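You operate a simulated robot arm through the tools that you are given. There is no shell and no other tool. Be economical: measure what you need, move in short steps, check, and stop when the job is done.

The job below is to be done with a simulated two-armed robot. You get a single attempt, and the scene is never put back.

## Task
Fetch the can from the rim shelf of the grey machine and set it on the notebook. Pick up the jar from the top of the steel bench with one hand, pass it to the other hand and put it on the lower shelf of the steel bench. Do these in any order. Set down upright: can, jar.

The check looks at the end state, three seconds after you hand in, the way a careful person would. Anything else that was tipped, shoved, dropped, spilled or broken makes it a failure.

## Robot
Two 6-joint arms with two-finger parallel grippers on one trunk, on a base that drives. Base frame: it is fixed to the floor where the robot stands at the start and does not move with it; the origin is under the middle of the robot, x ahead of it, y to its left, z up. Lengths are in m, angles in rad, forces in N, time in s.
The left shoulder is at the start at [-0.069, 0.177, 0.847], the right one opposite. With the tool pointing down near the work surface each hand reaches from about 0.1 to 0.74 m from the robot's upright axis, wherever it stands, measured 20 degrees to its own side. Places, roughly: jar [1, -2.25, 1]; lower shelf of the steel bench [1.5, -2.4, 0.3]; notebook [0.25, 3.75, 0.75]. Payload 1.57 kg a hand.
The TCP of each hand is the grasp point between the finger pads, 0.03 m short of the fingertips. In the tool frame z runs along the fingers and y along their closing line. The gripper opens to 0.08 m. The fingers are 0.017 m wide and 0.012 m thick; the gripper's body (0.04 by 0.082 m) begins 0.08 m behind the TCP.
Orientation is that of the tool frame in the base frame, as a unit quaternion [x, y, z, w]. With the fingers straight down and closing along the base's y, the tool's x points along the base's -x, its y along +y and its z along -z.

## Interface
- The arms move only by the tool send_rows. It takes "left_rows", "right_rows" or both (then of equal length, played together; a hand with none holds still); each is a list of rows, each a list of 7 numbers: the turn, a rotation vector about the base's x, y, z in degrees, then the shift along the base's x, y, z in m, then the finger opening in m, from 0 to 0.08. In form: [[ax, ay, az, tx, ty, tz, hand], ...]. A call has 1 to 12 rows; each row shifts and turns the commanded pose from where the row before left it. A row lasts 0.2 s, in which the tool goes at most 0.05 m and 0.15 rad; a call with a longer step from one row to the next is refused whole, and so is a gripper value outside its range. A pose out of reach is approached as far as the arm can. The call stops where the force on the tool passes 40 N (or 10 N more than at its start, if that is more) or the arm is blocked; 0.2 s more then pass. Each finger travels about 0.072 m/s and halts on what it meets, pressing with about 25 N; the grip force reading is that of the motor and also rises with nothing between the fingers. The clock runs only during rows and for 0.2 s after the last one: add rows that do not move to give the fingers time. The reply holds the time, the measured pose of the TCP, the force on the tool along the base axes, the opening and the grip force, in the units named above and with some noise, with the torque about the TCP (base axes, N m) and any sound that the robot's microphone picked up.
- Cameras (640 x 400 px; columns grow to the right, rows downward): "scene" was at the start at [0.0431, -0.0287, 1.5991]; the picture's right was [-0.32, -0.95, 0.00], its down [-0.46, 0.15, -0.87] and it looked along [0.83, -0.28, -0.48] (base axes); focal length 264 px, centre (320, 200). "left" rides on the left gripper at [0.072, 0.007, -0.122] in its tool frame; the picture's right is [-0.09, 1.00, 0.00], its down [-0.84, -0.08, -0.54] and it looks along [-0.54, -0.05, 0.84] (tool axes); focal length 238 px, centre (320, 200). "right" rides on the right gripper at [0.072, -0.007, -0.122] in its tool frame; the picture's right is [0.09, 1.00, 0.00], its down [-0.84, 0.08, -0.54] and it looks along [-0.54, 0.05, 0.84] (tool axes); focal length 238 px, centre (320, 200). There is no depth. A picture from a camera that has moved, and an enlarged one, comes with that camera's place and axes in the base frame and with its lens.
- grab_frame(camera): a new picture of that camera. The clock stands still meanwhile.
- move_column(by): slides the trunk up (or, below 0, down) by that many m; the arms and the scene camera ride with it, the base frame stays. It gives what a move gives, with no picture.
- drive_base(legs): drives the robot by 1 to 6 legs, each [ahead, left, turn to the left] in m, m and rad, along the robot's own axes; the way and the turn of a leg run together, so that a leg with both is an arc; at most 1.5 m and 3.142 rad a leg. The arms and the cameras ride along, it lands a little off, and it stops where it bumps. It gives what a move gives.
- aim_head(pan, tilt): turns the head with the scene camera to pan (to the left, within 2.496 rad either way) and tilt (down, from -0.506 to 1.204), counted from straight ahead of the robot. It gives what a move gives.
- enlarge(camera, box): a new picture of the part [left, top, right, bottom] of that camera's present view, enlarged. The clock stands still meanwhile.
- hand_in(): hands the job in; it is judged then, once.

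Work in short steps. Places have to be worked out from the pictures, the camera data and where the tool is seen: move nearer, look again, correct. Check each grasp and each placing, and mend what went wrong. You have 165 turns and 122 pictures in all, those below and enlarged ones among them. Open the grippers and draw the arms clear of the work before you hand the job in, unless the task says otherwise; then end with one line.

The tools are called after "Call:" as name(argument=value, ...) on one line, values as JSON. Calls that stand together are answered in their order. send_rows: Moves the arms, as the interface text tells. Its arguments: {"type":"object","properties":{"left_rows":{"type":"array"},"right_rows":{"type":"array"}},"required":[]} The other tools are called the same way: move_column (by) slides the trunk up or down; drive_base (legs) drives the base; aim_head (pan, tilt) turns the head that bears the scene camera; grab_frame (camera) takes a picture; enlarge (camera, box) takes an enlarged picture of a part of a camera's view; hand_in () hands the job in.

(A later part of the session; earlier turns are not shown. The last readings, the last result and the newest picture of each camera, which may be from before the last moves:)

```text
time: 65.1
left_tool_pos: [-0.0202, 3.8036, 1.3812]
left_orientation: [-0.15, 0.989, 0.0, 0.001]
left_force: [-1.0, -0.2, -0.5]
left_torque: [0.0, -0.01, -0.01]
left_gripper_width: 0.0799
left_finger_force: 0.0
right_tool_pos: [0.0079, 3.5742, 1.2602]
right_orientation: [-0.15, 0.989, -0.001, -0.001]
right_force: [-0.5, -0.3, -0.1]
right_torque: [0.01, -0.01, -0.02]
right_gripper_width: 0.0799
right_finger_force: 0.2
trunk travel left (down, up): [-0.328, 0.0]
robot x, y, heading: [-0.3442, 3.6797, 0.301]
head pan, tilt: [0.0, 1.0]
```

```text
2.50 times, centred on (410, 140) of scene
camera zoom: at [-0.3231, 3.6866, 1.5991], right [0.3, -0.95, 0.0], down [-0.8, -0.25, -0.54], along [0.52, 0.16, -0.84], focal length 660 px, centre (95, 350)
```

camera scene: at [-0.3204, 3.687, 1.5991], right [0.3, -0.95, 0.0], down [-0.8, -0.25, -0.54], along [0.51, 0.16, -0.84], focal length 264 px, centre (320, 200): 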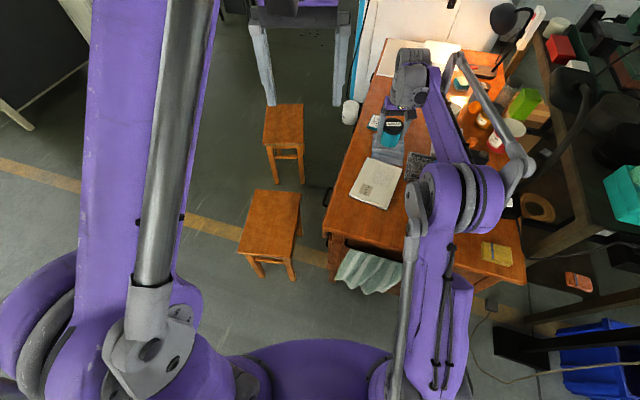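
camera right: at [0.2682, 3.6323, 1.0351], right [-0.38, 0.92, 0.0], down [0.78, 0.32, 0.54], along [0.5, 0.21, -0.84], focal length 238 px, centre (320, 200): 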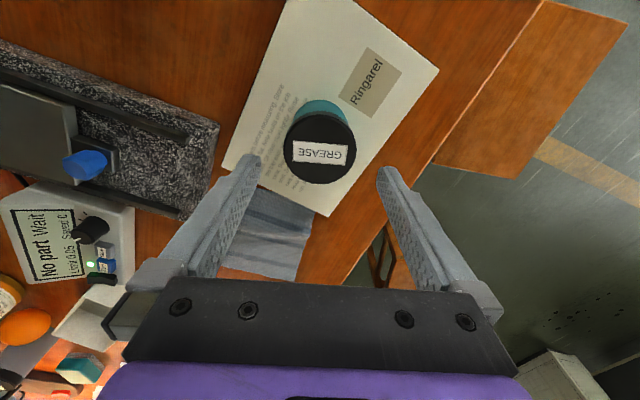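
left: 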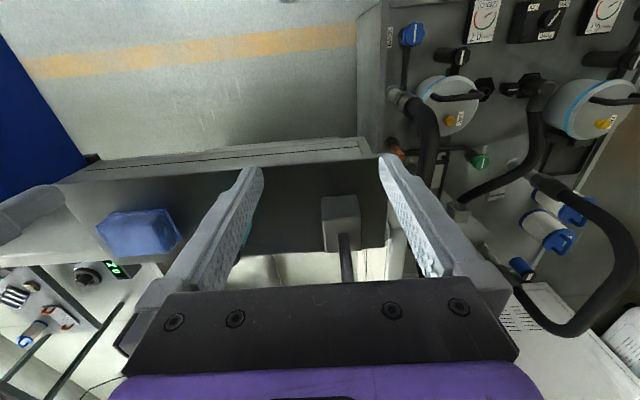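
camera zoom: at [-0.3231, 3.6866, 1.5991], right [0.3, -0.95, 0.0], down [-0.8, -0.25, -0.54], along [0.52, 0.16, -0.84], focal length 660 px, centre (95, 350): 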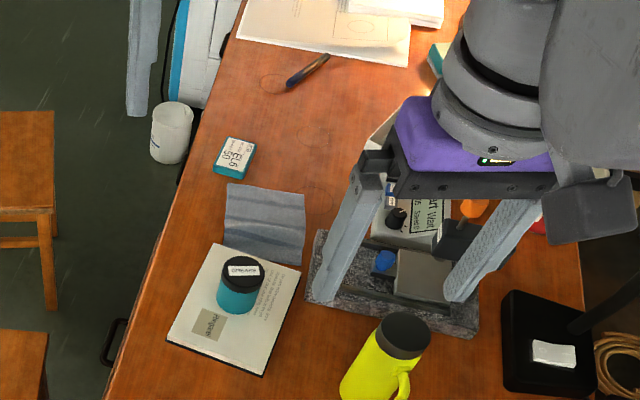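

Can task done. I back out and drive down the same lane towards the other side, then look at the steel bench.

Call:
drive_base(legs=[[-0.48, -0.05, 0], [0, 0, -1.87], [1.5, 0, 0], [1.5, 0, 0], [0.3, 0, 0]])

Call:
aim_head(pan=0.1, tilt=0.5)

Call:
grab_frame(camera="scene")

```text
time: 88.3
left_tool_pos: [-0.7589, -0.1842, 1.3822]
left_orientation: [0.707, 0.707, 0.0, 0.0]
left_force: [-0.7, 0.3, 0.1]
left_torque: [0.0, -0.03, 0.05]
left_gripper_width: 0.08
left_finger_force: 0.1
right_tool_pos: [-0.9855, -0.1427, 1.2595]
right_orientation: [0.706, 0.708, -0.001, 0.0]
right_force: [-0.3, -0.6, 0.1]
right_torque: [0.04, 0.01, 0.03]
right_gripper_width: 0.0801
right_finger_force: 0.1
trunk travel left (down, up): [-0.328, 0.0]
robot x, y, heading: [-0.779, 0.1646, -1.571]
head pan, tilt: [0.0, 1.0]
```

```text
time: 89.2
left_tool_pos: [-0.7584, -0.185, 1.3814]
left_orientation: [0.707, 0.707, 0.0, 0.001]
left_force: [0.2, -0.2, 0.0]
left_torque: [-0.03, -0.03, 0.04]
left_gripper_width: 0.0796
left_finger_force: 0.0
right_tool_pos: [-0.9855, -0.1444, 1.2594]
right_orientation: [0.707, 0.707, 0.0, 0.001]
right_force: [0.5, 0.0, 0.3]
right_torque: [-0.02, 0.02, 0.0]
right_gripper_width: 0.0799
right_finger_force: 0.1
trunk travel left (down, up): [-0.328, 0.0]
robot x, y, heading: [-0.7803, 0.1627, -1.569]
head pan, tilt: [0.099, 0.499]
```

```text
90 pictures are left
camera scene: at [-0.7741, 0.1173, 1.6402], right [-0.99, -0.1, 0.0], down [-0.05, 0.48, -0.88], along [0.09, -0.87, -0.48], focal length 264 px, centre (320, 200)
```

scene: 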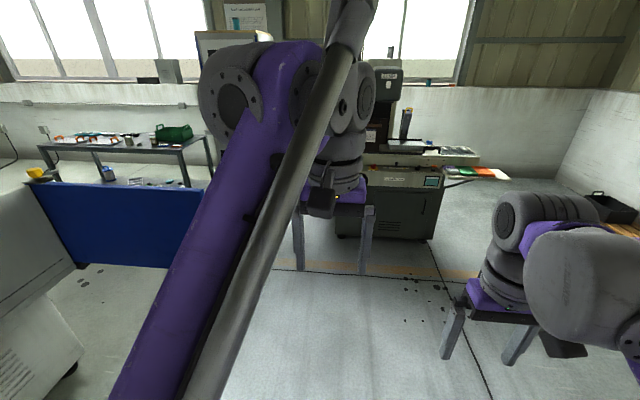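

The left arm hides the gap next to the blue panel; I turn the base left to see it between the arms.

Call:
drive_base(legs=[[0, 0, 0.5]])

Call:
aim_head(pan=0.0, tilt=0.45)

Call:
grab_frame(camera="scene")

```text
time: 91.0
left_tool_pos: [-0.5978, -0.1328, 1.3824]
left_orientation: [0.513, 0.858, 0.001, 0.0]
left_force: [-0.2, -0.4, 0.3]
left_torque: [0.0, 0.01, 0.03]
left_gripper_width: 0.08
left_finger_force: 0.0
right_tool_pos: [-0.814, -0.205, 1.2598]
right_orientation: [0.513, 0.858, -0.001, -0.001]
right_force: [-0.5, -0.1, 0.2]
right_torque: [0.0, -0.04, 0.0]
right_gripper_width: 0.0801
right_finger_force: 0.0
trunk travel left (down, up): [-0.328, 0.0]
robot x, y, heading: [-0.7826, 0.162, -1.079]
head pan, tilt: [0.099, 0.499]
```

```text
time: 91.7
left_tool_pos: [-0.5979, -0.1335, 1.3816]
left_orientation: [0.513, 0.858, 0.0, -0.001]
left_force: [-0.6, -0.3, 0.4]
left_torque: [0.04, 0.01, 0.01]
left_gripper_width: 0.08
left_finger_force: 0.1
right_tool_pos: [-0.8149, -0.2045, 1.2608]
right_orientation: [0.513, 0.859, 0.0, 0.0]
right_force: [0.1, 0.4, 0.4]
right_torque: [0.0, 0.02, 0.03]
right_gripper_width: 0.08
right_finger_force: 0.0
trunk travel left (down, up): [-0.328, 0.0]
robot x, y, heading: [-0.7829, 0.1641, -1.074]
head pan, tilt: [0.0, 0.45]
```

```text
89 pictures are left
camera scene: at [-0.7602, 0.1216, 1.6447], right [-0.88, -0.48, 0.0], down [-0.21, 0.38, -0.9], along [0.43, -0.79, -0.44], focal length 264 px, centre (320, 200)
```

scene: 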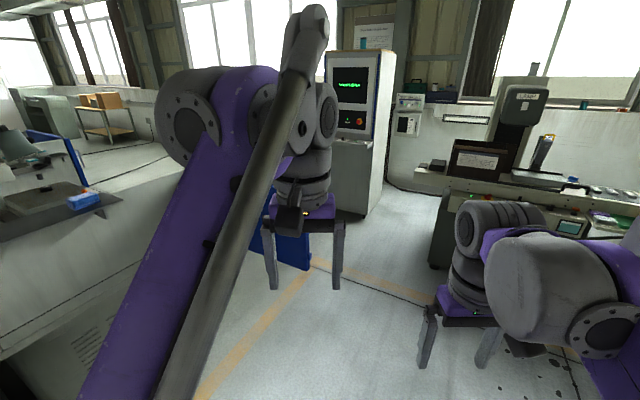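

I need to pin down where the blue panel ends; zooming there.

Call:
enlarge(camera="scene", box=[220, 150, 420, 350])

Call:
aim_head(pan=0.25, tilt=0.9)

Call:
grab_frame(camera="scene")

```text
2.00 times, centred on (320, 250) of scene
camera zoom: at [-0.7602, 0.1216, 1.6447], right [-0.88, -0.48, 0.0], down [-0.21, 0.38, -0.9], along [0.43, -0.79, -0.44], focal length 528 px, centre (320, 100)
```

zoom: 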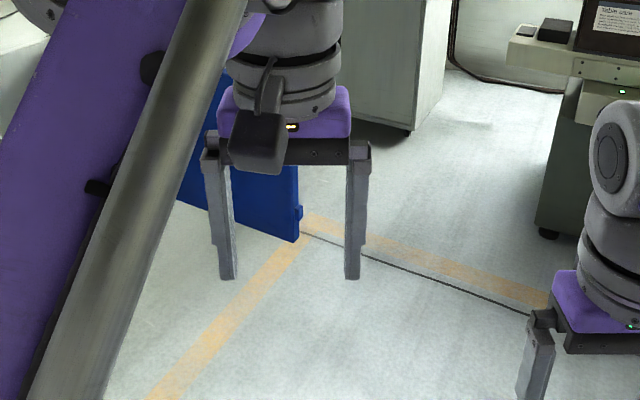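

```text
time: 92.6
left_tool_pos: [-0.5972, -0.1328, 1.3814]
left_orientation: [0.513, 0.858, 0.0, 0.0]
left_force: [0.1, 0.4, -0.4]
left_torque: [0.02, 0.01, -0.01]
left_gripper_width: 0.0798
left_finger_force: 0.1
right_tool_pos: [-0.8138, -0.2045, 1.2609]
right_orientation: [0.513, 0.859, 0.0, 0.001]
right_force: [-0.3, 0.3, -0.9]
right_torque: [0.01, 0.02, 0.0]
right_gripper_width: 0.08
right_finger_force: 0.0
trunk travel left (down, up): [-0.328, 0.0]
robot x, y, heading: [-0.7817, 0.162, -1.08]
head pan, tilt: [0.25, 0.901]
```

```text
87 pictures are left
camera scene: at [-0.7528, 0.1469, 1.6064], right [-0.74, -0.68, 0.0], down [-0.53, 0.58, -0.62], along [0.42, -0.46, -0.78], focal length 264 px, centre (320, 200)
```

scene: 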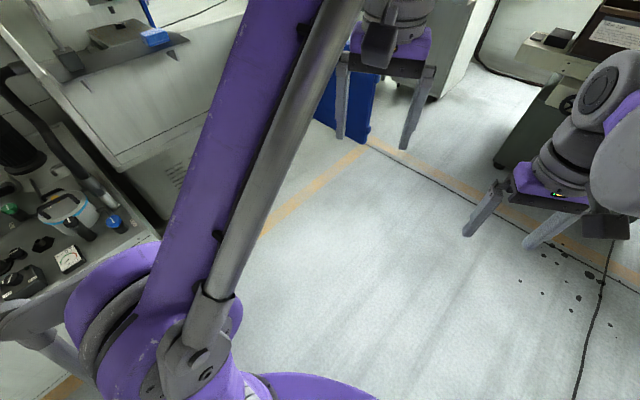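

The views agree if the panel is a raised guard (x −0.2…0.55, y≈−0.78, z 0.7–1.17). I pass it along the x≈-0.78 lane, then turn left and look at the bench.

Call:
drive_base(legs=[[0, 0, -0.49], [1.45, 0, 0], [0, 0, 1.3]])

Call:
aim_head(pan=0.0, tilt=0.4)

Call:
grab_frame(camera="scene")

```text
time: 104.5
left_tool_pos: [-0.421, -1.3587, 1.3813]
left_orientation: [0.115, 0.993, 0.0, 0.0]
left_force: [-0.3, 0.2, 0.3]
left_torque: [0.01, 0.01, 0.01]
left_gripper_width: 0.0801
left_finger_force: 0.1
right_tool_pos: [-0.5116, -1.5701, 1.2597]
right_orientation: [0.115, 0.993, 0.0, 0.0]
right_force: [0.0, 0.1, 0.8]
right_torque: [0.02, 0.03, 0.0]
right_gripper_width: 0.08
right_finger_force: 0.1
trunk travel left (down, up): [-0.328, 0.0]
robot x, y, heading: [-0.7643, -1.3009, -0.23]
head pan, tilt: [0.25, 0.901]
```

```text
time: 105.5
left_tool_pos: [-0.4203, -1.3577, 1.3821]
left_orientation: [0.114, 0.993, 0.0, 0.0]
left_force: [0.8, 1.3, -0.1]
left_torque: [0.02, 0.0, -0.03]
left_gripper_width: 0.0799
left_finger_force: 0.2
right_tool_pos: [-0.5118, -1.57, 1.2589]
right_orientation: [0.114, 0.993, -0.001, 0.0]
right_force: [0.7, 0.0, 0.0]
right_torque: [-0.03, -0.01, -0.01]
right_gripper_width: 0.0801
right_finger_force: 0.0
trunk travel left (down, up): [-0.328, 0.0]
robot x, y, heading: [-0.7632, -1.2995, -0.233]
head pan, tilt: [0.0, 0.4]
```

```text
86 pictures are left
camera scene: at [-0.7192, -1.3118, 1.6493], right [-0.23, -0.97, 0.0], down [-0.38, 0.09, -0.92], along [0.9, -0.21, -0.39], focal length 264 px, centre (320, 200)
```

scene: 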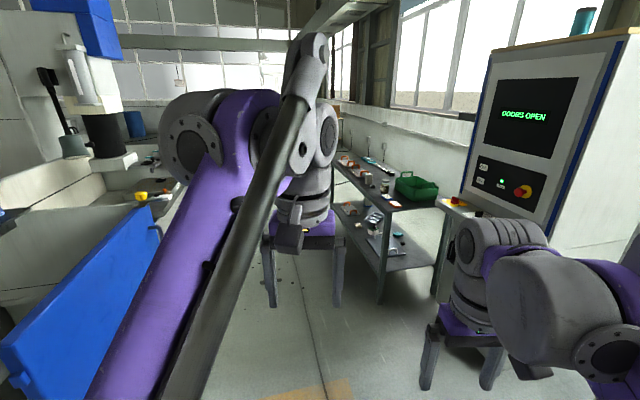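

The bench's right end is at x≈0.82, y −2.2…−2.7. I zoom in to identify the jar and the lower shelf.

Call:
enlarge(camera="scene", box=[320, 140, 460, 310])

```text
2.35 times, centred on (390, 225) of scene
camera zoom: at [-0.7192, -1.3118, 1.6493], right [-0.23, -0.97, 0.0], down [-0.38, 0.09, -0.92], along [0.9, -0.21, -0.39], focal length 621 px, centre (155, 141)
```

zoom: 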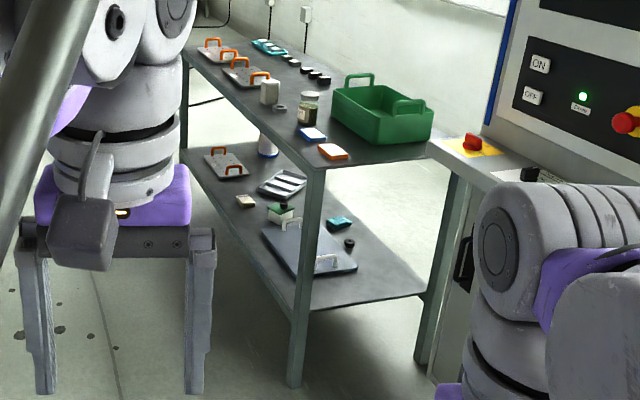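

The jar is the glass one with a white lid, around (1.05, -2.25). I drive to a spot in front of the bench, facing it.

Call:
drive_base(legs=[[0, 0, 0.15], [1.4, 0, 0], [0.4, 0, 0], [0, 0, -1.49]])

Call:
aim_head(pan=0.0, tilt=0.7)

Call:
grab_frame(camera="scene")

```text
time: 118.8
left_tool_pos: [1.0689, -1.7803, 1.3827]
left_orientation: [0.69, 0.724, 0.0, 0.001]
left_force: [0.5, -0.3, -0.4]
left_torque: [-0.05, 0.06, -0.01]
left_gripper_width: 0.0799
left_finger_force: 0.0
right_tool_pos: [0.8424, -1.7498, 1.2596]
right_orientation: [0.69, 0.723, -0.001, 0.0]
right_force: [0.7, -1.1, 1.0]
right_torque: [0.02, 0.02, 0.0]
right_gripper_width: 0.0799
right_finger_force: 0.0
trunk travel left (down, up): [-0.328, 0.0]
robot x, y, heading: [1.0271, -1.4304, -1.521]
head pan, tilt: [0.0, 0.4]
```

```text
time: 119.5
left_tool_pos: [1.0694, -1.78, 1.3811]
left_orientation: [0.69, 0.723, 0.001, 0.001]
left_force: [0.0, -0.9, 0.9]
left_torque: [0.0, 0.02, 0.01]
left_gripper_width: 0.0799
left_finger_force: 0.0
right_tool_pos: [0.841, -1.7489, 1.2596]
right_orientation: [0.69, 0.723, 0.001, 0.0]
right_force: [0.0, 0.1, -0.8]
right_torque: [0.0, 0.03, 0.02]
right_gripper_width: 0.0802
right_finger_force: 0.0
trunk travel left (down, up): [-0.328, 0.0]
robot x, y, heading: [1.0295, -1.4333, -1.521]
head pan, tilt: [0.0, 0.7]
```

```text
84 pictures are left
camera scene: at [1.0313, -1.4736, 1.6226], right [-1.0, -0.05, 0.0], down [-0.03, 0.64, -0.77], along [0.04, -0.76, -0.64], focal length 264 px, centre (320, 200)
```

scene: 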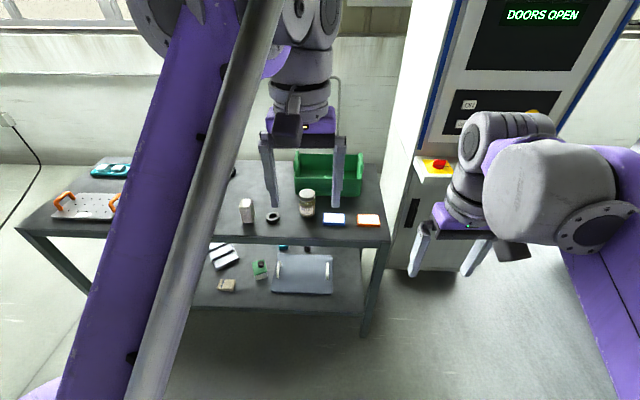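

The bench is in view with the jar among small parts. Zooming into the jar and the lower shelf.

Call:
enlarge(camera="scene", box=[190, 150, 400, 320])

```text
2.35 times, centred on (295, 235) of scene
camera zoom: at [1.0313, -1.4736, 1.6226], right [-1.0, -0.05, 0.0], down [-0.03, 0.64, -0.77], along [0.04, -0.76, -0.64], focal length 621 px, centre (379, 118)
```

zoom: 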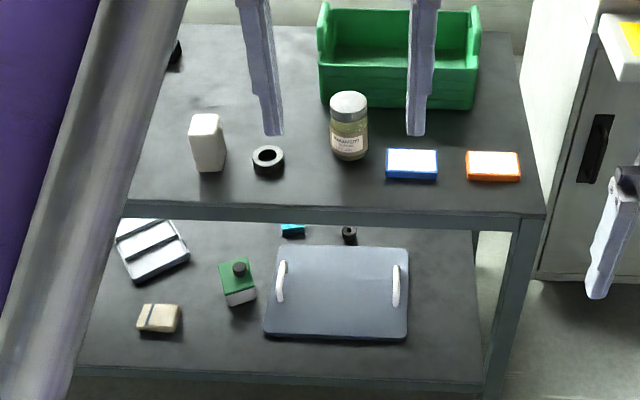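

Jar ≈(1.126, -2.278), bench top z≈0.86, jar height ≈0.12. A free spot on the lower shelf lies left of the grey tray, ≈(1.44, -2.21). I move the base to about (1.29, -1.62) so the right hand reaches the jar and the left the free spot.

Call:
drive_base(legs=[[0, 0.25, -0.05], [0.18, 0, 0]])

Call:
grab_frame(camera="right")

Call:
grab_frame(camera="scene")

```text
time: 123.5
left_tool_pos: [1.3057, -1.9533, 1.3804]
left_orientation: [0.708, 0.706, 0.0, 0.0]
left_force: [-0.1, 0.7, 0.3]
left_torque: [-0.01, 0.02, -0.03]
left_gripper_width: 0.0799
left_finger_force: 0.1
right_tool_pos: [1.0785, -1.9136, 1.2588]
right_orientation: [0.708, 0.706, -0.001, 0.0]
right_force: [-0.5, 0.4, -0.1]
right_torque: [0.0, 0.03, 0.01]
right_gripper_width: 0.08
right_finger_force: 0.0
trunk travel left (down, up): [-0.328, 0.0]
robot x, y, heading: [1.2813, -1.6077, -1.573]
head pan, tilt: [0.0, 0.7]
```

```text
82 pictures are left
camera right: at [1.0734, -1.8416, 1.3821], right [1.0, 0.09, 0.0], down [0.07, -0.84, 0.54], along [0.05, -0.54, -0.84], focal length 238 px, centre (320, 200)
```

right: 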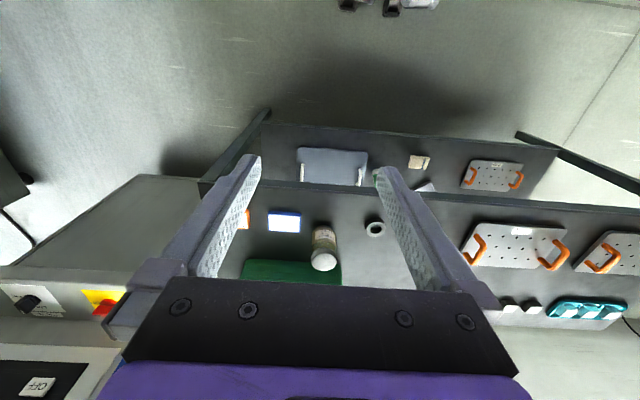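

```text
81 pictures are left
camera scene: at [1.2825, -1.6455, 1.6223], right [-1.0, 0.0, 0.0], down [0.0, 0.64, -0.77], along [0.0, -0.77, -0.64], focal length 264 px, centre (320, 200)
```

scene: 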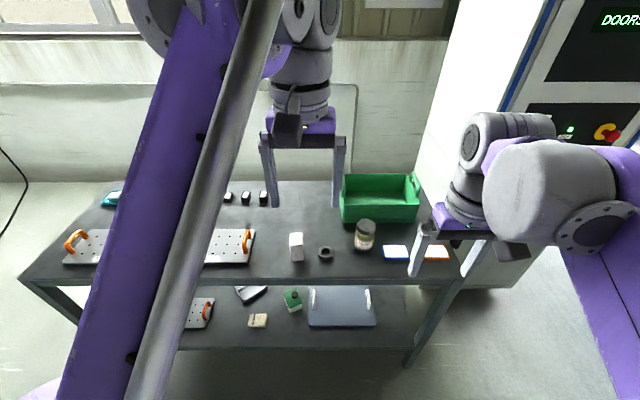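

Triangulated jar: axis (1.122, -2.30), top z≈0.95, base ≈0.84. I bring the right hand above it, tips at ~1.02.

Call:
send_rows(right_rows=[[0, 0, 0, 0.0045, -0.035, -0.021, 0.08], [0, 0, 0, 0.0045, -0.039, -0.021, 0.08], [0, 0, 0, 0.0045, -0.039, -0.021, 0.08], [0, 0, 0, 0.0045, -0.039, -0.021, 0.08], [0, 0, 0, 0.0045, -0.039, -0.021, 0.08], [0, 0, 0, 0.0045, -0.039, -0.021, 0.08], [0, 0, 0, 0.0045, -0.039, -0.021, 0.08], [0, 0, 0, 0.0045, -0.039, -0.021, 0.08], [0, 0, 0, 0.0045, -0.039, -0.021, 0.08], [0, 0, 0, 0.003, -0.039, -0.017, 0.08]])

Call:
grab_frame(camera="right")

Call:
enlarge(camera="scene", box=[260, 140, 480, 280])

```text
time: 125.7
left_tool_pos: [1.3052, -1.9573, 1.3817]
left_orientation: [0.708, 0.706, 0.001, -0.001]
left_force: [0.8, 0.7, 0.4]
left_torque: [0.02, -0.01, 0.0]
left_gripper_width: 0.08
left_finger_force: 0.2
right_tool_pos: [1.1241, -2.3036, 1.0509]
right_orientation: [0.708, 0.706, 0.0, 0.0]
right_force: [-0.4, -0.7, -0.5]
right_torque: [0.02, 0.03, 0.04]
right_gripper_width: 0.0799
right_finger_force: 0.1
trunk travel left (down, up): [-0.328, 0.0]
robot x, y, heading: [1.2846, -1.6051, -1.573]
head pan, tilt: [0.0, 0.7]
```

```text
80 pictures are left
camera right: at [1.1192, -2.2325, 1.1727], right [1.0, 0.09, 0.0], down [0.07, -0.84, 0.54], along [0.05, -0.54, -0.84], focal length 238 px, centre (320, 200)
```

right: 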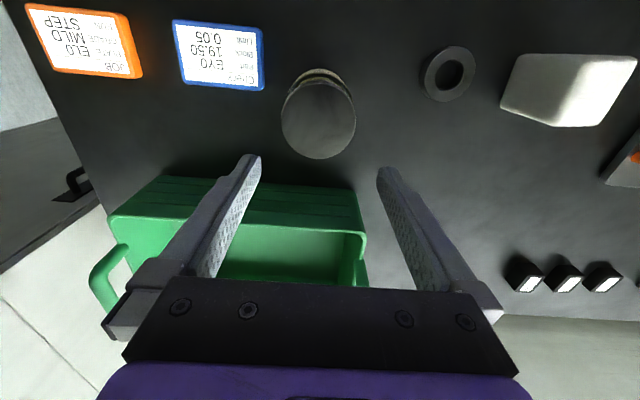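

```text
2.86 times, centred on (370, 210) of scene
camera zoom: at [1.2823, -1.6494, 1.6225], right [-1.0, 0.0, 0.0], down [0.0, 0.65, -0.76], along [0.0, -0.76, -0.65], focal length 754 px, centre (177, 171)
```

zoom: 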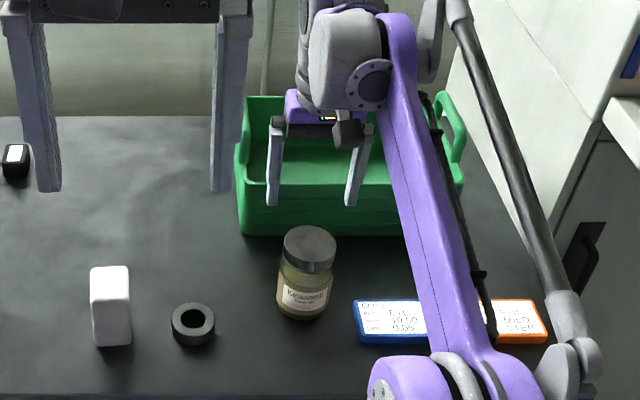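

Refined: lid centre (1.123, -2.284, 0.968). I correct y by +0.02 and descend partway, then check.

Call:
send_rows(right_rows=[[0, 0, 0, 0, 0.02, 0, 0.08], [0, 0, 0, 0, 0, -0.025, 0.08], [0, 0, 0, 0, 0, -0.02, 0.08]])

Call:
grab_frame(camera="right")

```text
time: 126.5
left_tool_pos: [1.3049, -1.9544, 1.3803]
left_orientation: [0.708, 0.706, 0.001, -0.001]
left_force: [-0.2, 0.5, -0.3]
left_torque: [-0.02, -0.01, -0.03]
left_gripper_width: 0.0802
left_finger_force: 0.1
right_tool_pos: [1.1226, -2.2802, 1.0061]
right_orientation: [0.708, 0.706, -0.001, -0.001]
right_force: [-0.4, -0.8, -0.4]
right_torque: [0.0, 0.01, 0.0]
right_gripper_width: 0.08
right_finger_force: 0.1
trunk travel left (down, up): [-0.328, 0.0]
robot x, y, heading: [1.2821, -1.6058, -1.57]
head pan, tilt: [0.0, 0.7]
```

```text
78 pictures are left
camera right: at [1.1166, -2.2086, 1.1287], right [1.0, 0.09, 0.0], down [0.07, -0.84, 0.54], along [0.05, -0.54, -0.84], focal length 238 px, centre (320, 200)
```

right: 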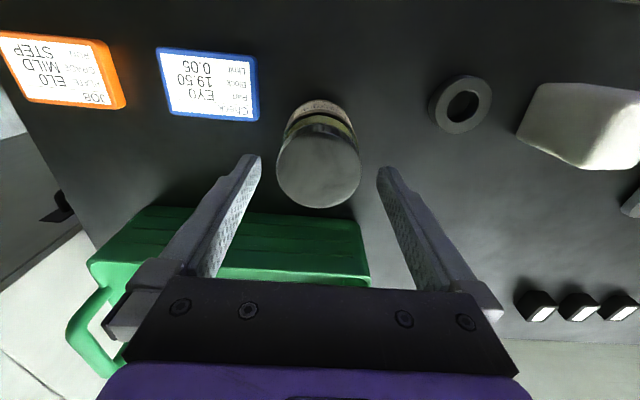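

Aligned. I descend to z≈0.957 and close on the lid.

Call:
send_rows(right_rows=[[0, 0, 0, 0, -0.003, -0.02, 0.08], [0, 0, 0, 0, 0, -0.02, 0.08], [0, 0, 0, 0, 0, -0.01, 0.08], [0, 0, 0, 0, 0, 0, 0.05], [0, 0, 0, 0, 0, 0, 0.04], [0, 0, 0, 0, 0, 0, 0.04]])

Call:
grab_frame(camera="right")

```text
time: 127.9
left_tool_pos: [1.3054, -1.9548, 1.3819]
left_orientation: [0.709, 0.705, 0.0, 0.0]
left_force: [0.5, -0.7, -1.1]
left_torque: [-0.02, 0.0, 0.03]
left_gripper_width: 0.08
left_finger_force: 0.1
right_tool_pos: [1.1231, -2.2829, 0.9581]
right_orientation: [0.708, 0.706, 0.0, -0.001]
right_force: [-0.5, 0.0, 0.4]
right_torque: [0.04, 0.02, -0.03]
right_gripper_width: 0.0671
right_finger_force: 25.3
trunk travel left (down, up): [-0.328, 0.0]
robot x, y, heading: [1.2839, -1.6073, -1.573]
head pan, tilt: [0.0, 0.7]
```

```text
77 pictures are left
camera right: at [1.1168, -2.212, 1.0807], right [1.0, 0.09, 0.0], down [0.07, -0.84, 0.54], along [0.05, -0.54, -0.84], focal length 238 px, centre (320, 200)
```

right: 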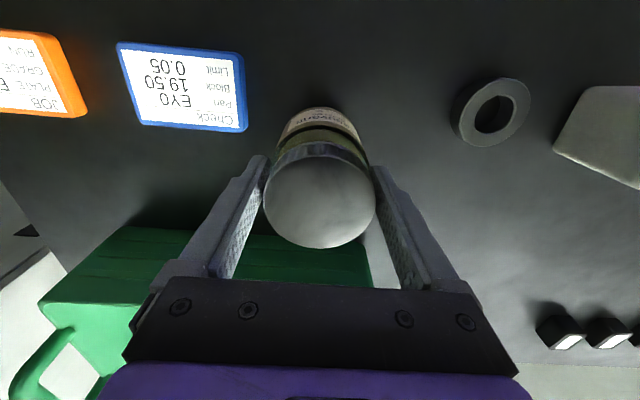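

Width 0.067 suggests the tips hold the body just below the 0.063 lid. I reopen, go 10 mm lower for a firmer hold, and close again.

Call:
send_rows(right_rows=[[0, 0, 0, 0, 0, 0, 0.08], [0, 0, 0, 0, 0, 0, 0.08], [0, 0, 0, 0, 0, -0.01, 0.08], [0, 0, 0, 0, 0, 0, 0.05], [0, 0, 0, 0, 0, 0, 0.04], [0, 0, 0, 0, 0, 0, 0.04]])

Call:
send_rows(right_rows=[[0, 0, 0, 0, 0, 0.005, 0.04], [0, 0, 0, 0, 0, 0.02, 0.04], [0, 0, 0, 0, 0, 0.03, 0.04], [0, 0, 0, 0, 0, 0, 0.04]])

Call:
grab_frame(camera="right")

Call:
enlarge(camera="scene", box=[260, 140, 480, 280])

```text
time: 129.3
left_tool_pos: [1.3059, -1.9547, 1.3816]
left_orientation: [0.708, 0.706, 0.0, 0.0]
left_force: [0.5, 0.3, -0.7]
left_torque: [0.02, 0.05, -0.03]
left_gripper_width: 0.08
left_finger_force: 0.0
right_tool_pos: [1.1243, -2.283, 0.9504]
right_orientation: [0.709, 0.706, 0.001, 0.0]
right_force: [-1.6, -1.1, 1.1]
right_torque: [0.04, 0.11, 0.04]
right_gripper_width: 0.067
right_finger_force: 25.3
trunk travel left (down, up): [-0.328, 0.0]
robot x, y, heading: [1.2861, -1.608, -1.571]
head pan, tilt: [0.0, 0.7]
```

```text
time: 130.3
left_tool_pos: [1.3052, -1.9554, 1.3825]
left_orientation: [0.708, 0.706, 0.0, 0.0]
left_force: [-0.9, -0.1, 0.9]
left_torque: [0.0, -0.01, 0.02]
left_gripper_width: 0.0799
left_finger_force: 0.0
right_tool_pos: [1.1202, -2.284, 1.0036]
right_orientation: [0.708, 0.706, 0.0, 0.001]
right_force: [0.5, -0.3, -3.4]
right_torque: [0.04, -0.01, 0.01]
right_gripper_width: 0.0672
right_finger_force: 25.5
trunk travel left (down, up): [-0.328, 0.0]
robot x, y, heading: [1.285, -1.6036, -1.573]
head pan, tilt: [0.0, 0.7]
```

```text
76 pictures are left
camera right: at [1.1154, -2.2137, 1.1261], right [1.0, 0.09, 0.0], down [0.07, -0.84, 0.54], along [0.05, -0.54, -0.84], focal length 238 px, centre (320, 200)
```

right: 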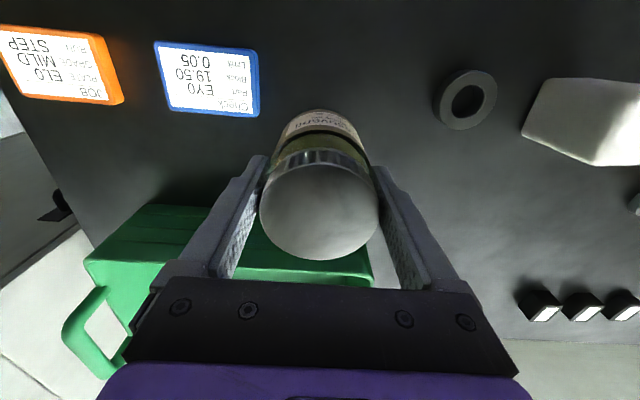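

```text
2.86 times, centred on (370, 210) of scene
camera zoom: at [1.2823, -1.6476, 1.6225], right [-1.0, 0.0, 0.0], down [0.0, 0.64, -0.76], along [0.0, -0.76, -0.64], focal length 754 px, centre (177, 171)
```

zoom: 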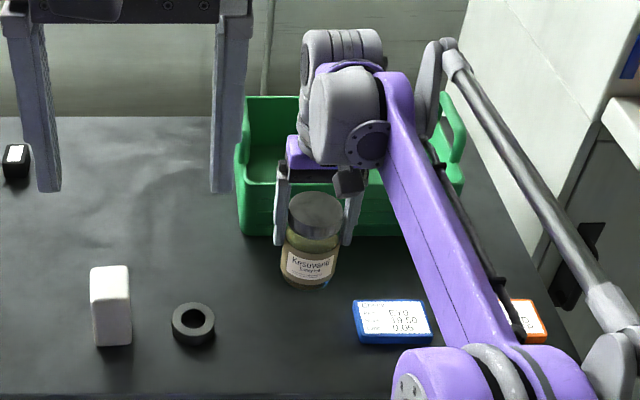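

The jar is held upright (3.4 N). I now pitch the left hand 60° so it points forward and 30° down, ready to take the jar low on its body, with the left hand kept away from the jar for now.

Call:
send_rows(left_rows=[[-7.5, 0, 0, 0.01, 0, -0.012, 0.08], [-7.5, 0, 0, 0.01, 0, -0.012, 0.08], [-7.5, 0, 0, 0.01, 0, -0.012, 0.08], [-7.5, 0, 0, 0.01, 0, -0.012, 0.08], [-7.5, 0, 0, 0.01, 0, -0.012, 0.08], [-7.5, 0, 0, 0.01, 0, -0.012, 0.08], [-7.5, 0, 0, 0.01, 0, -0.012, 0.08], [-7.5, 0, 0, 0.01, 0, -0.012, 0.08]])

Call:
grab_frame(camera="scene")

```text
time: 132.1
left_tool_pos: [1.3845, -1.9548, 1.2844]
left_orientation: [0.613, 0.611, -0.354, 0.355]
left_force: [-0.3, 0.5, -0.6]
left_torque: [0.03, 0.01, -0.01]
left_gripper_width: 0.0799
left_finger_force: 0.1
right_tool_pos: [1.1225, -2.2835, 1.0041]
right_orientation: [0.708, 0.706, 0.001, 0.0]
right_force: [-0.1, -0.5, -2.6]
right_torque: [0.02, -0.01, 0.01]
right_gripper_width: 0.0671
right_finger_force: 25.0
trunk travel left (down, up): [-0.328, 0.0]
robot x, y, heading: [1.2839, -1.6049, -1.57]
head pan, tilt: [0.0, 0.7]
```

```text
74 pictures are left
camera scene: at [1.2829, -1.6465, 1.6225], right [-1.0, 0.0, 0.0], down [0.0, 0.64, -0.77], along [0.0, -0.77, -0.64], focal length 264 px, centre (320, 200)
```

scene: 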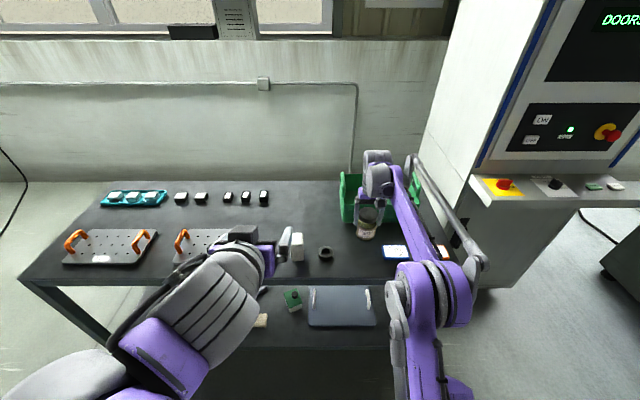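

Works well. Now the right hand brings the jar to the handover place (1.30, -2.20, z 1.15).

Call:
send_rows(right_rows=[[0, 0, 0, 0.0, 0.01, 0.035, 0.04], [0, 0, 0, 0.03, 0.014, 0.025, 0.04], [0, 0, 0, 0.03, 0.014, 0.025, 0.04], [0, 0, 0, 0.03, 0.014, 0.025, 0.04], [0, 0, 0, 0.03, 0.014, 0.02, 0.04], [0, 0, 0, 0.03, 0.014, 0.016, 0.04], [0, 0, 0, 0.028, 0.004, 0, 0.04]])

Call:
grab_frame(camera="scene")

Call:
grab_frame(camera="left")

```text
time: 133.7
left_tool_pos: [1.3858, -1.9561, 1.2842]
left_orientation: [0.613, 0.612, -0.353, 0.355]
left_force: [0.2, 0.0, -0.1]
left_torque: [0.0, -0.02, 0.01]
left_gripper_width: 0.08
left_finger_force: 0.1
right_tool_pos: [1.3022, -2.1969, 1.1519]
right_orientation: [0.709, 0.706, -0.001, 0.0]
right_force: [0.2, 1.1, -3.6]
right_torque: [0.04, 0.0, 0.01]
right_gripper_width: 0.0667
right_finger_force: 25.0
trunk travel left (down, up): [-0.328, 0.0]
robot x, y, heading: [1.2852, -1.6032, -1.574]
head pan, tilt: [0.0, 0.7]
```

```text
73 pictures are left
camera scene: at [1.2834, -1.6475, 1.6225], right [-1.0, 0.0, 0.0], down [0.0, 0.64, -0.76], along [0.0, -0.76, -0.64], focal length 264 px, centre (320, 200)
```

scene: 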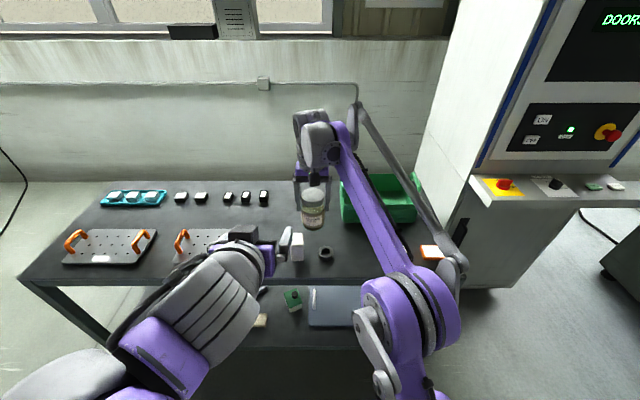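

```text
72 pictures are left
camera left: at [1.392, -1.8146, 1.2838], right [1.0, -0.05, 0.08], down [-0.08, 0.05, 1.0], along [-0.05, -1.0, 0.05], focal length 238 px, centre (320, 200)
```

left: 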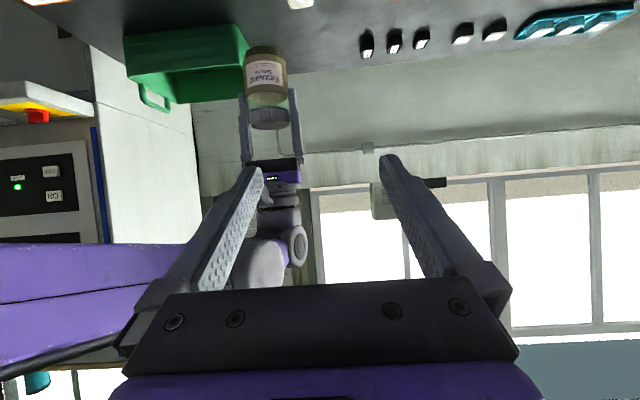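

The jar (base z≈1.05, axis x 1.303, y -2.197) is as planned. I bring the left hand to a pre-grasp 0.12 m back along its axis.

Call:
send_rows(left_rows=[[0, 0, 0, -0.0166, -0.0234, -0.026, 0.08], [0, 0, 0, -0.0166, -0.0274, -0.026, 0.08], [0, 0, 0, -0.0166, -0.0274, -0.026, 0.08], [0, 0, 0, -0.0166, -0.0274, -0.026, 0.08], [0, 0, 0, -0.0166, -0.0314, -0.026, 0.08], [0, 0, 0, 0, 0, 0, 0.08]])

Call:
grab_frame(camera="left")

Call:
grab_frame(camera="scene")

```text
time: 135.1
left_tool_pos: [1.2999, -2.0911, 1.1536]
left_orientation: [0.613, 0.611, -0.354, 0.355]
left_force: [-0.2, -0.3, -0.5]
left_torque: [0.03, -0.04, 0.0]
left_gripper_width: 0.08
left_finger_force: 0.0
right_tool_pos: [1.3015, -2.1964, 1.1519]
right_orientation: [0.708, 0.706, 0.001, 0.0]
right_force: [0.4, -0.2, -2.9]
right_torque: [0.01, 0.0, 0.03]
right_gripper_width: 0.067
right_finger_force: 24.8
trunk travel left (down, up): [-0.328, 0.0]
robot x, y, heading: [1.2834, -1.6047, -1.574]
head pan, tilt: [0.0, 0.7]
```

```text
71 pictures are left
camera left: at [1.3076, -1.95, 1.1527], right [1.0, -0.05, 0.08], down [-0.08, 0.05, 1.0], along [-0.05, -1.0, 0.05], focal length 238 px, centre (320, 200)
```

left: 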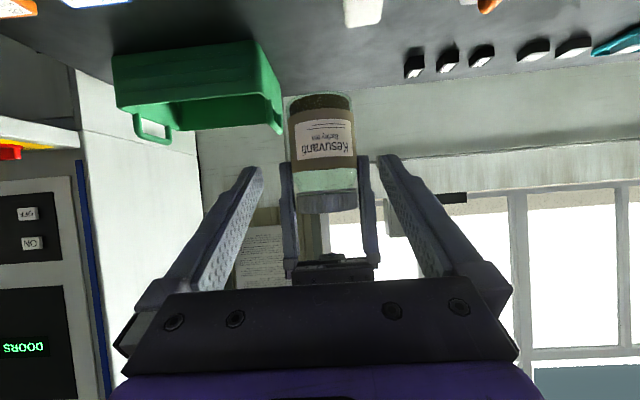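

```text
70 pictures are left
camera scene: at [1.2831, -1.6463, 1.6225], right [-1.0, 0.0, 0.0], down [0.0, 0.64, -0.77], along [0.0, -0.77, -0.64], focal length 264 px, centre (320, 200)
```

scene: 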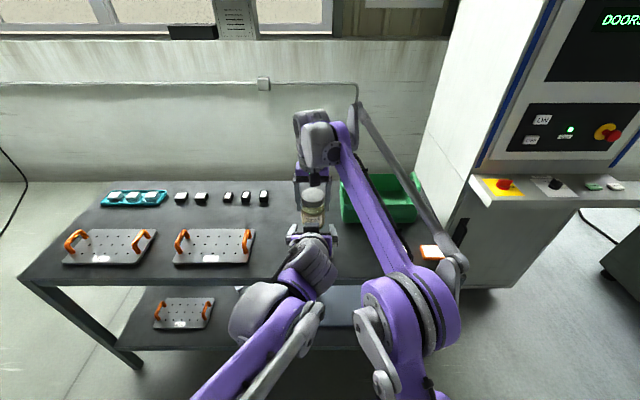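

Aligned with the jar (x 1.301). I advance along the left tool axis until the TCP is at the jar axis, z≈1.095, below the right fingertips.

Call:
send_rows(left_rows=[[0, 0, 0, 0.0003, -0.0265, -0.0147, 0.08], [0, 0, 0, 0.0003, -0.0265, -0.0147, 0.08], [0, 0, 0, 0.0003, -0.0265, -0.0147, 0.08], [0, 0, 0, 0.0003, -0.0265, -0.0147, 0.08], [0, 0, 0, 0, 0, 0, 0.08]])

Call:
grab_frame(camera="left")

Call:
enlarge(camera="scene", box=[240, 100, 400, 280])

```text
time: 136.3
left_tool_pos: [1.3056, -2.1982, 1.0957]
left_orientation: [0.613, 0.611, -0.353, 0.354]
left_force: [-0.3, -0.3, 0.5]
left_torque: [-0.01, 0.02, -0.01]
left_gripper_width: 0.08
left_finger_force: 0.1
right_tool_pos: [1.3022, -2.1971, 1.1517]
right_orientation: [0.709, 0.705, 0.001, 0.0]
right_force: [0.2, 0.8, -3.4]
right_torque: [-0.01, 0.02, 0.01]
right_gripper_width: 0.067
right_finger_force: 25.2
trunk travel left (down, up): [-0.328, 0.0]
robot x, y, heading: [1.2858, -1.606, -1.575]
head pan, tilt: [0.0, 0.7]
```

```text
69 pictures are left
camera left: at [1.3135, -2.0565, 1.0955], right [1.0, -0.05, 0.08], down [-0.08, 0.05, 1.0], along [-0.05, -1.0, 0.05], focal length 238 px, centre (320, 200)
```

left: 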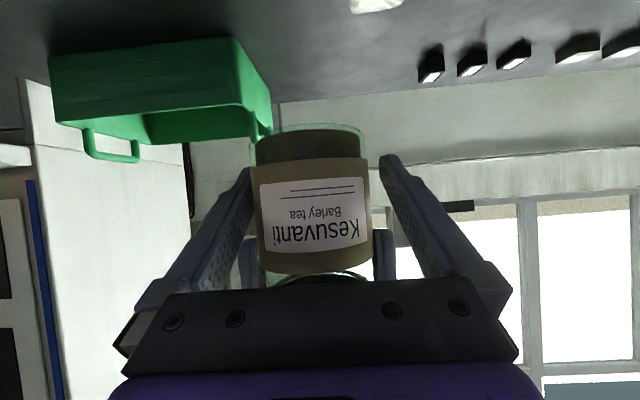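

```text
2.22 times, centred on (320, 190) of scene
camera zoom: at [1.2826, -1.6465, 1.6225], right [-1.0, 0.0, 0.0], down [0.0, 0.64, -0.77], along [0.0, -0.77, -0.64], focal length 586 px, centre (320, 222)
```

zoom: 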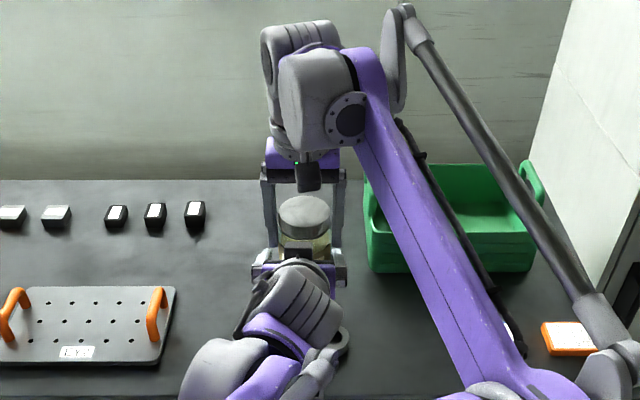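

The left fingers straddle the jar near its base. I nudge 3 mm to centre and close the left hand.

Call:
send_rows(left_rows=[[0, 0, 0, -0.003, 0, 0, 0.08], [0, 0, 0, 0, 0, 0, 0.06], [0, 0, 0, 0, 0, 0, 0.04], [0, 0, 0, 0, 0, 0, 0.04], [0, 0, 0, 0, 0, 0, 0.04]])

Call:
grab_frame(camera="left")

```text
time: 137.5
left_tool_pos: [1.302, -2.1982, 1.0961]
left_orientation: [0.613, 0.611, -0.353, 0.354]
left_force: [-8.6, 0.9, -2.4]
left_torque: [0.07, -0.19, -0.08]
left_gripper_width: 0.0674
left_finger_force: 25.4
right_tool_pos: [1.3029, -2.1968, 1.1514]
right_orientation: [0.707, 0.707, 0.001, 0.001]
right_force: [8.6, -0.4, 1.7]
right_torque: [-0.12, -0.33, 0.1]
right_gripper_width: 0.0671
right_finger_force: 24.7
trunk travel left (down, up): [-0.328, 0.0]
robot x, y, heading: [1.2849, -1.6051, -1.57]
head pan, tilt: [0.0, 0.7]
```

```text
67 pictures are left
camera left: at [1.309, -2.0572, 1.0956], right [1.0, -0.05, 0.08], down [-0.08, 0.05, 1.0], along [-0.05, -1.0, 0.05], focal length 238 px, centre (320, 200)
```

left: 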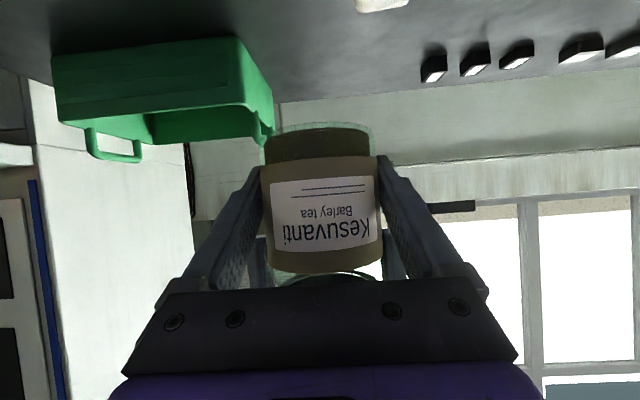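

Both hold (left width 0.067) with a small 8.6 N side load. I relax it 2 mm, then open the right hand and raise it straight up.

Call:
send_rows(left_rows=[[0, 0, 0, -0.002, 0, 0, 0.04], [0, 0, 0, 0, 0, 0, 0.04]])

Call:
send_rows(right_rows=[[0, 0, 0, 0, 0, 0, 0.07], [0, 0, 0, 0, 0, 0, 0.08], [0, 0, 0, 0, 0, 0, 0.08]])

Call:
send_rows(right_rows=[[0, 0, 0, 0, 0, 0.02, 0.08], [0, 0, 0, 0, 0, 0.03, 0.08], [0, 0, 0, -0.01, 0, 0.03, 0.08]])

Call:
grab_frame(camera="left")

```text
time: 138.1
left_tool_pos: [1.301, -2.1974, 1.0951]
left_orientation: [0.613, 0.612, -0.352, 0.354]
left_force: [1.3, -4.4, -1.4]
left_torque: [0.16, 0.24, -0.07]
left_gripper_width: 0.0672
left_finger_force: 24.5
right_tool_pos: [1.3014, -2.1977, 1.152]
right_orientation: [0.708, 0.706, 0.0, -0.001]
right_force: [-1.2, 4.3, 1.8]
right_torque: [0.11, -0.2, 0.02]
right_gripper_width: 0.067
right_finger_force: 25.0
trunk travel left (down, up): [-0.328, 0.0]
robot x, y, heading: [1.2842, -1.6062, -1.576]
head pan, tilt: [0.0, 0.7]
```

```text
time: 138.9
left_tool_pos: [1.2997, -2.1985, 1.0958]
left_orientation: [0.614, 0.611, -0.353, 0.353]
left_force: [0.0, 0.1, 0.6]
left_torque: [0.01, 0.0, 0.0]
left_gripper_width: 0.0671
left_finger_force: 25.1
right_tool_pos: [1.3009, -2.1964, 1.1504]
right_orientation: [0.708, 0.706, 0.0, 0.0]
right_force: [-0.3, 0.3, -0.5]
right_torque: [-0.03, 0.02, -0.05]
right_gripper_width: 0.0802
right_finger_force: 0.0
trunk travel left (down, up): [-0.328, 0.0]
robot x, y, heading: [1.2862, -1.6045, -1.568]
head pan, tilt: [0.0, 0.7]
```

```text
time: 139.7
left_tool_pos: [1.2989, -2.1978, 1.0984]
left_orientation: [0.613, 0.611, -0.353, 0.355]
left_force: [0.3, 0.7, 0.6]
left_torque: [0.04, -0.04, 0.03]
left_gripper_width: 0.0669
left_finger_force: 25.2
right_tool_pos: [1.2895, -2.1864, 1.2134]
right_orientation: [0.709, 0.706, -0.001, 0.0]
right_force: [-0.3, 0.2, -0.4]
right_torque: [-0.01, -0.03, -0.02]
right_gripper_width: 0.0803
right_finger_force: 0.1
right hand out of reach, approached as far as the arm can: row 3
trunk travel left (down, up): [-0.328, 0.0]
robot x, y, heading: [1.2829, -1.6071, -1.572]
head pan, tilt: [0.0, 0.7]
```

```text
66 pictures are left
camera left: at [1.3059, -2.0557, 1.0962], right [1.0, -0.05, 0.08], down [-0.08, 0.05, 1.0], along [-0.05, -1.0, 0.05], focal length 238 px, centre (320, 200)
```

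left: 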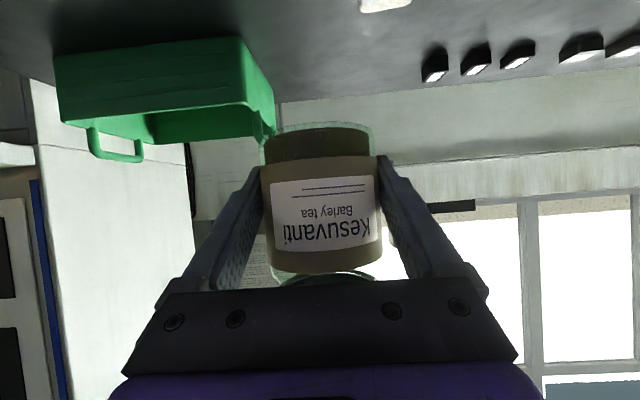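

The right hand has released and risen; the jar stays in the left hand. I check from the scene camera.

Call:
enlarge(camera="scene", box=[240, 100, 400, 280])

Call:
enlarge(camera="right", box=[200, 50, 440, 290])

```text
2.22 times, centred on (320, 190) of scene
camera zoom: at [1.2815, -1.6456, 1.6225], right [-1.0, 0.0, 0.0], down [0.0, 0.64, -0.77], along [0.0, -0.77, -0.64], focal length 586 px, centre (320, 222)
```

zoom: 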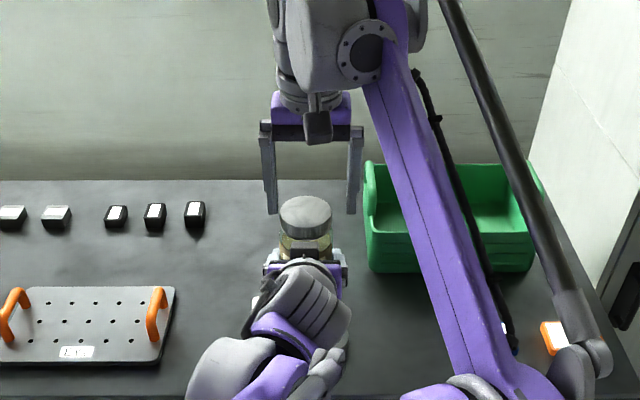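

```text
1.67 times, centred on (320, 170) of right
camera zoom: at [1.285, -2.1152, 1.3358], right [1.0, 0.09, 0.0], down [0.07, -0.84, 0.54], along [0.05, -0.54, -0.84], focal length 397 px, centre (320, 250)
```

zoom: 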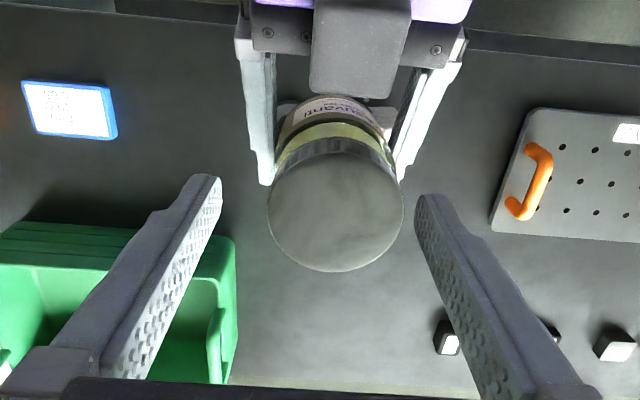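

Handover is clean. I withdraw the right arm sideways and back.

Call:
send_rows(right_rows=[[0, 0, 0, -0.02, 0, 0.015, 0.08], [0, 0, 0, -0.04, 0, 0, 0.08], [0, 0, 0, -0.04, 0.01, 0, 0.08], [0, 0, 0, -0.04, 0.02, 0, 0.08], [0, 0, 0, -0.03, 0.035, 0, 0.08], [0, 0, 0, -0.02, 0.04, 0, 0.08], [0, 0, 0, -0.02, 0.04, 0, 0.08], [0, 0, 0, 0, 0.04, 0, 0.08], [0, 0, 0, 0, 0.04, 0, 0.08], [0, 0, 0, 0, 0.03, 0, 0.08]])

Call:
drive_base(legs=[[-0.3, 0.0, 0.0]])

Call:
grab_frame(camera="scene")

```text
time: 141.9
left_tool_pos: [1.2999, -2.1964, 1.0975]
left_orientation: [0.613, 0.611, -0.353, 0.354]
left_force: [-0.4, -0.8, 0.2]
left_torque: [-0.02, -0.03, 0.01]
left_gripper_width: 0.067
left_finger_force: 25.2
right_tool_pos: [1.093, -1.9305, 1.2208]
right_orientation: [0.709, 0.705, 0.0, 0.0]
right_force: [0.1, 0.4, -0.6]
right_torque: [-0.01, 0.03, -0.03]
right_gripper_width: 0.0801
right_finger_force: 0.1
right hand out of reach, approached as far as the arm can: row 1
trunk travel left (down, up): [-0.328, 0.0]
robot x, y, heading: [1.2872, -1.6085, -1.568]
head pan, tilt: [0.0, 0.7]
```

```text
time: 143.9
left_tool_pos: [1.3044, -1.902, 1.0953]
left_orientation: [0.611, 0.614, -0.351, 0.356]
left_force: [0.3, -1.1, -0.1]
left_torque: [0.01, 0.0, -0.03]
left_gripper_width: 0.067
left_finger_force: 24.9
right_tool_pos: [1.0946, -1.6388, 1.2209]
right_orientation: [0.705, 0.709, 0.0, 0.0]
right_force: [0.6, -1.0, -0.2]
right_torque: [0.02, -0.01, -0.02]
right_gripper_width: 0.0801
right_finger_force: 0.0
trunk travel left (down, up): [-0.328, 0.0]
robot x, y, heading: [1.2837, -1.3097, -1.562]
head pan, tilt: [0.0, 0.7]
```

```text
63 pictures are left
camera scene: at [1.2824, -1.3522, 1.6227], right [-1.0, -0.01, 0.0], down [0.0, 0.64, -0.76], along [0.0, -0.76, -0.64], focal length 264 px, centre (320, 200)
```

scene: 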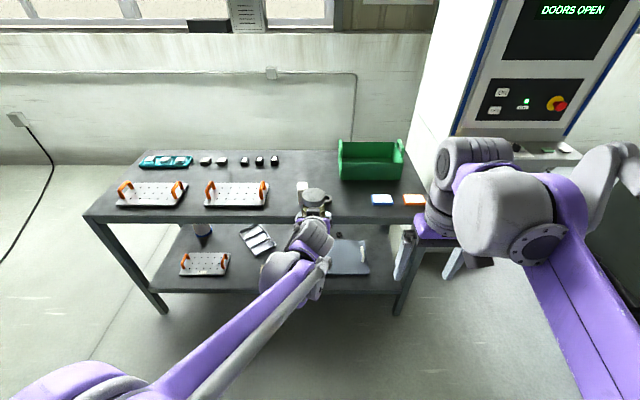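

I lower the trunk fully (jar is clear in front of the bench) and look at the lower shelf.

Call:
move_column(by=-0.328)

Call:
aim_head(pan=0.1, tilt=0.65)

Call:
grab_frame(camera="scene")

```text
time: 147.2
left_tool_pos: [1.3037, -1.9019, 0.7669]
left_orientation: [0.611, 0.613, -0.352, 0.355]
left_force: [-0.6, 0.0, 0.7]
left_torque: [0.03, 0.02, -0.02]
left_gripper_width: 0.0669
left_finger_force: 25.0
right_tool_pos: [1.0953, -1.6373, 0.8928]
right_orientation: [0.705, 0.709, -0.001, 0.0]
right_force: [-0.4, -0.1, 0.1]
right_torque: [-0.04, 0.05, -0.03]
right_gripper_width: 0.0803
right_finger_force: 0.0
trunk travel left (down, up): [0.0, 0.328]
robot x, y, heading: [1.2825, -1.3072, -1.568]
head pan, tilt: [0.0, 0.7]
```

```text
time: 147.8
left_tool_pos: [1.3048, -1.9013, 0.7683]
left_orientation: [0.611, 0.614, -0.352, 0.356]
left_force: [0.2, -0.2, -0.4]
left_torque: [0.0, 0.02, 0.04]
left_gripper_width: 0.0667
left_finger_force: 25.5
right_tool_pos: [1.0953, -1.637, 0.8916]
right_orientation: [0.705, 0.709, 0.0, 0.0]
right_force: [0.2, -0.2, 0.1]
right_torque: [-0.01, -0.02, 0.03]
right_gripper_width: 0.0802
right_finger_force: 0.1
trunk travel left (down, up): [0.0, 0.328]
robot x, y, heading: [1.2828, -1.3093, -1.562]
head pan, tilt: [0.099, 0.649]
```

```text
62 pictures are left
camera scene: at [1.2913, -1.4057, 1.2938], right [-0.99, -0.1, 0.0], down [-0.06, 0.6, -0.8], along [0.08, -0.79, -0.6], focal length 264 px, centre (320, 200)
```

scene: 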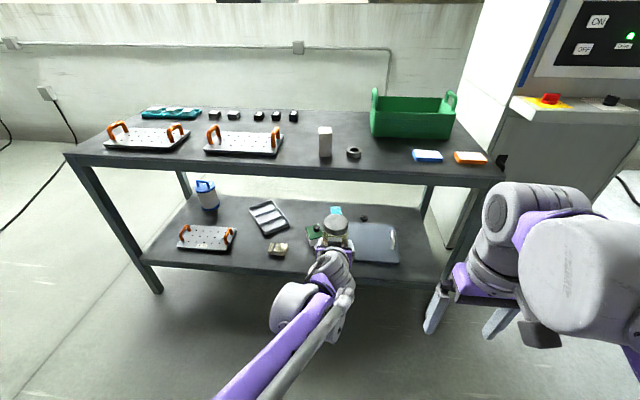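

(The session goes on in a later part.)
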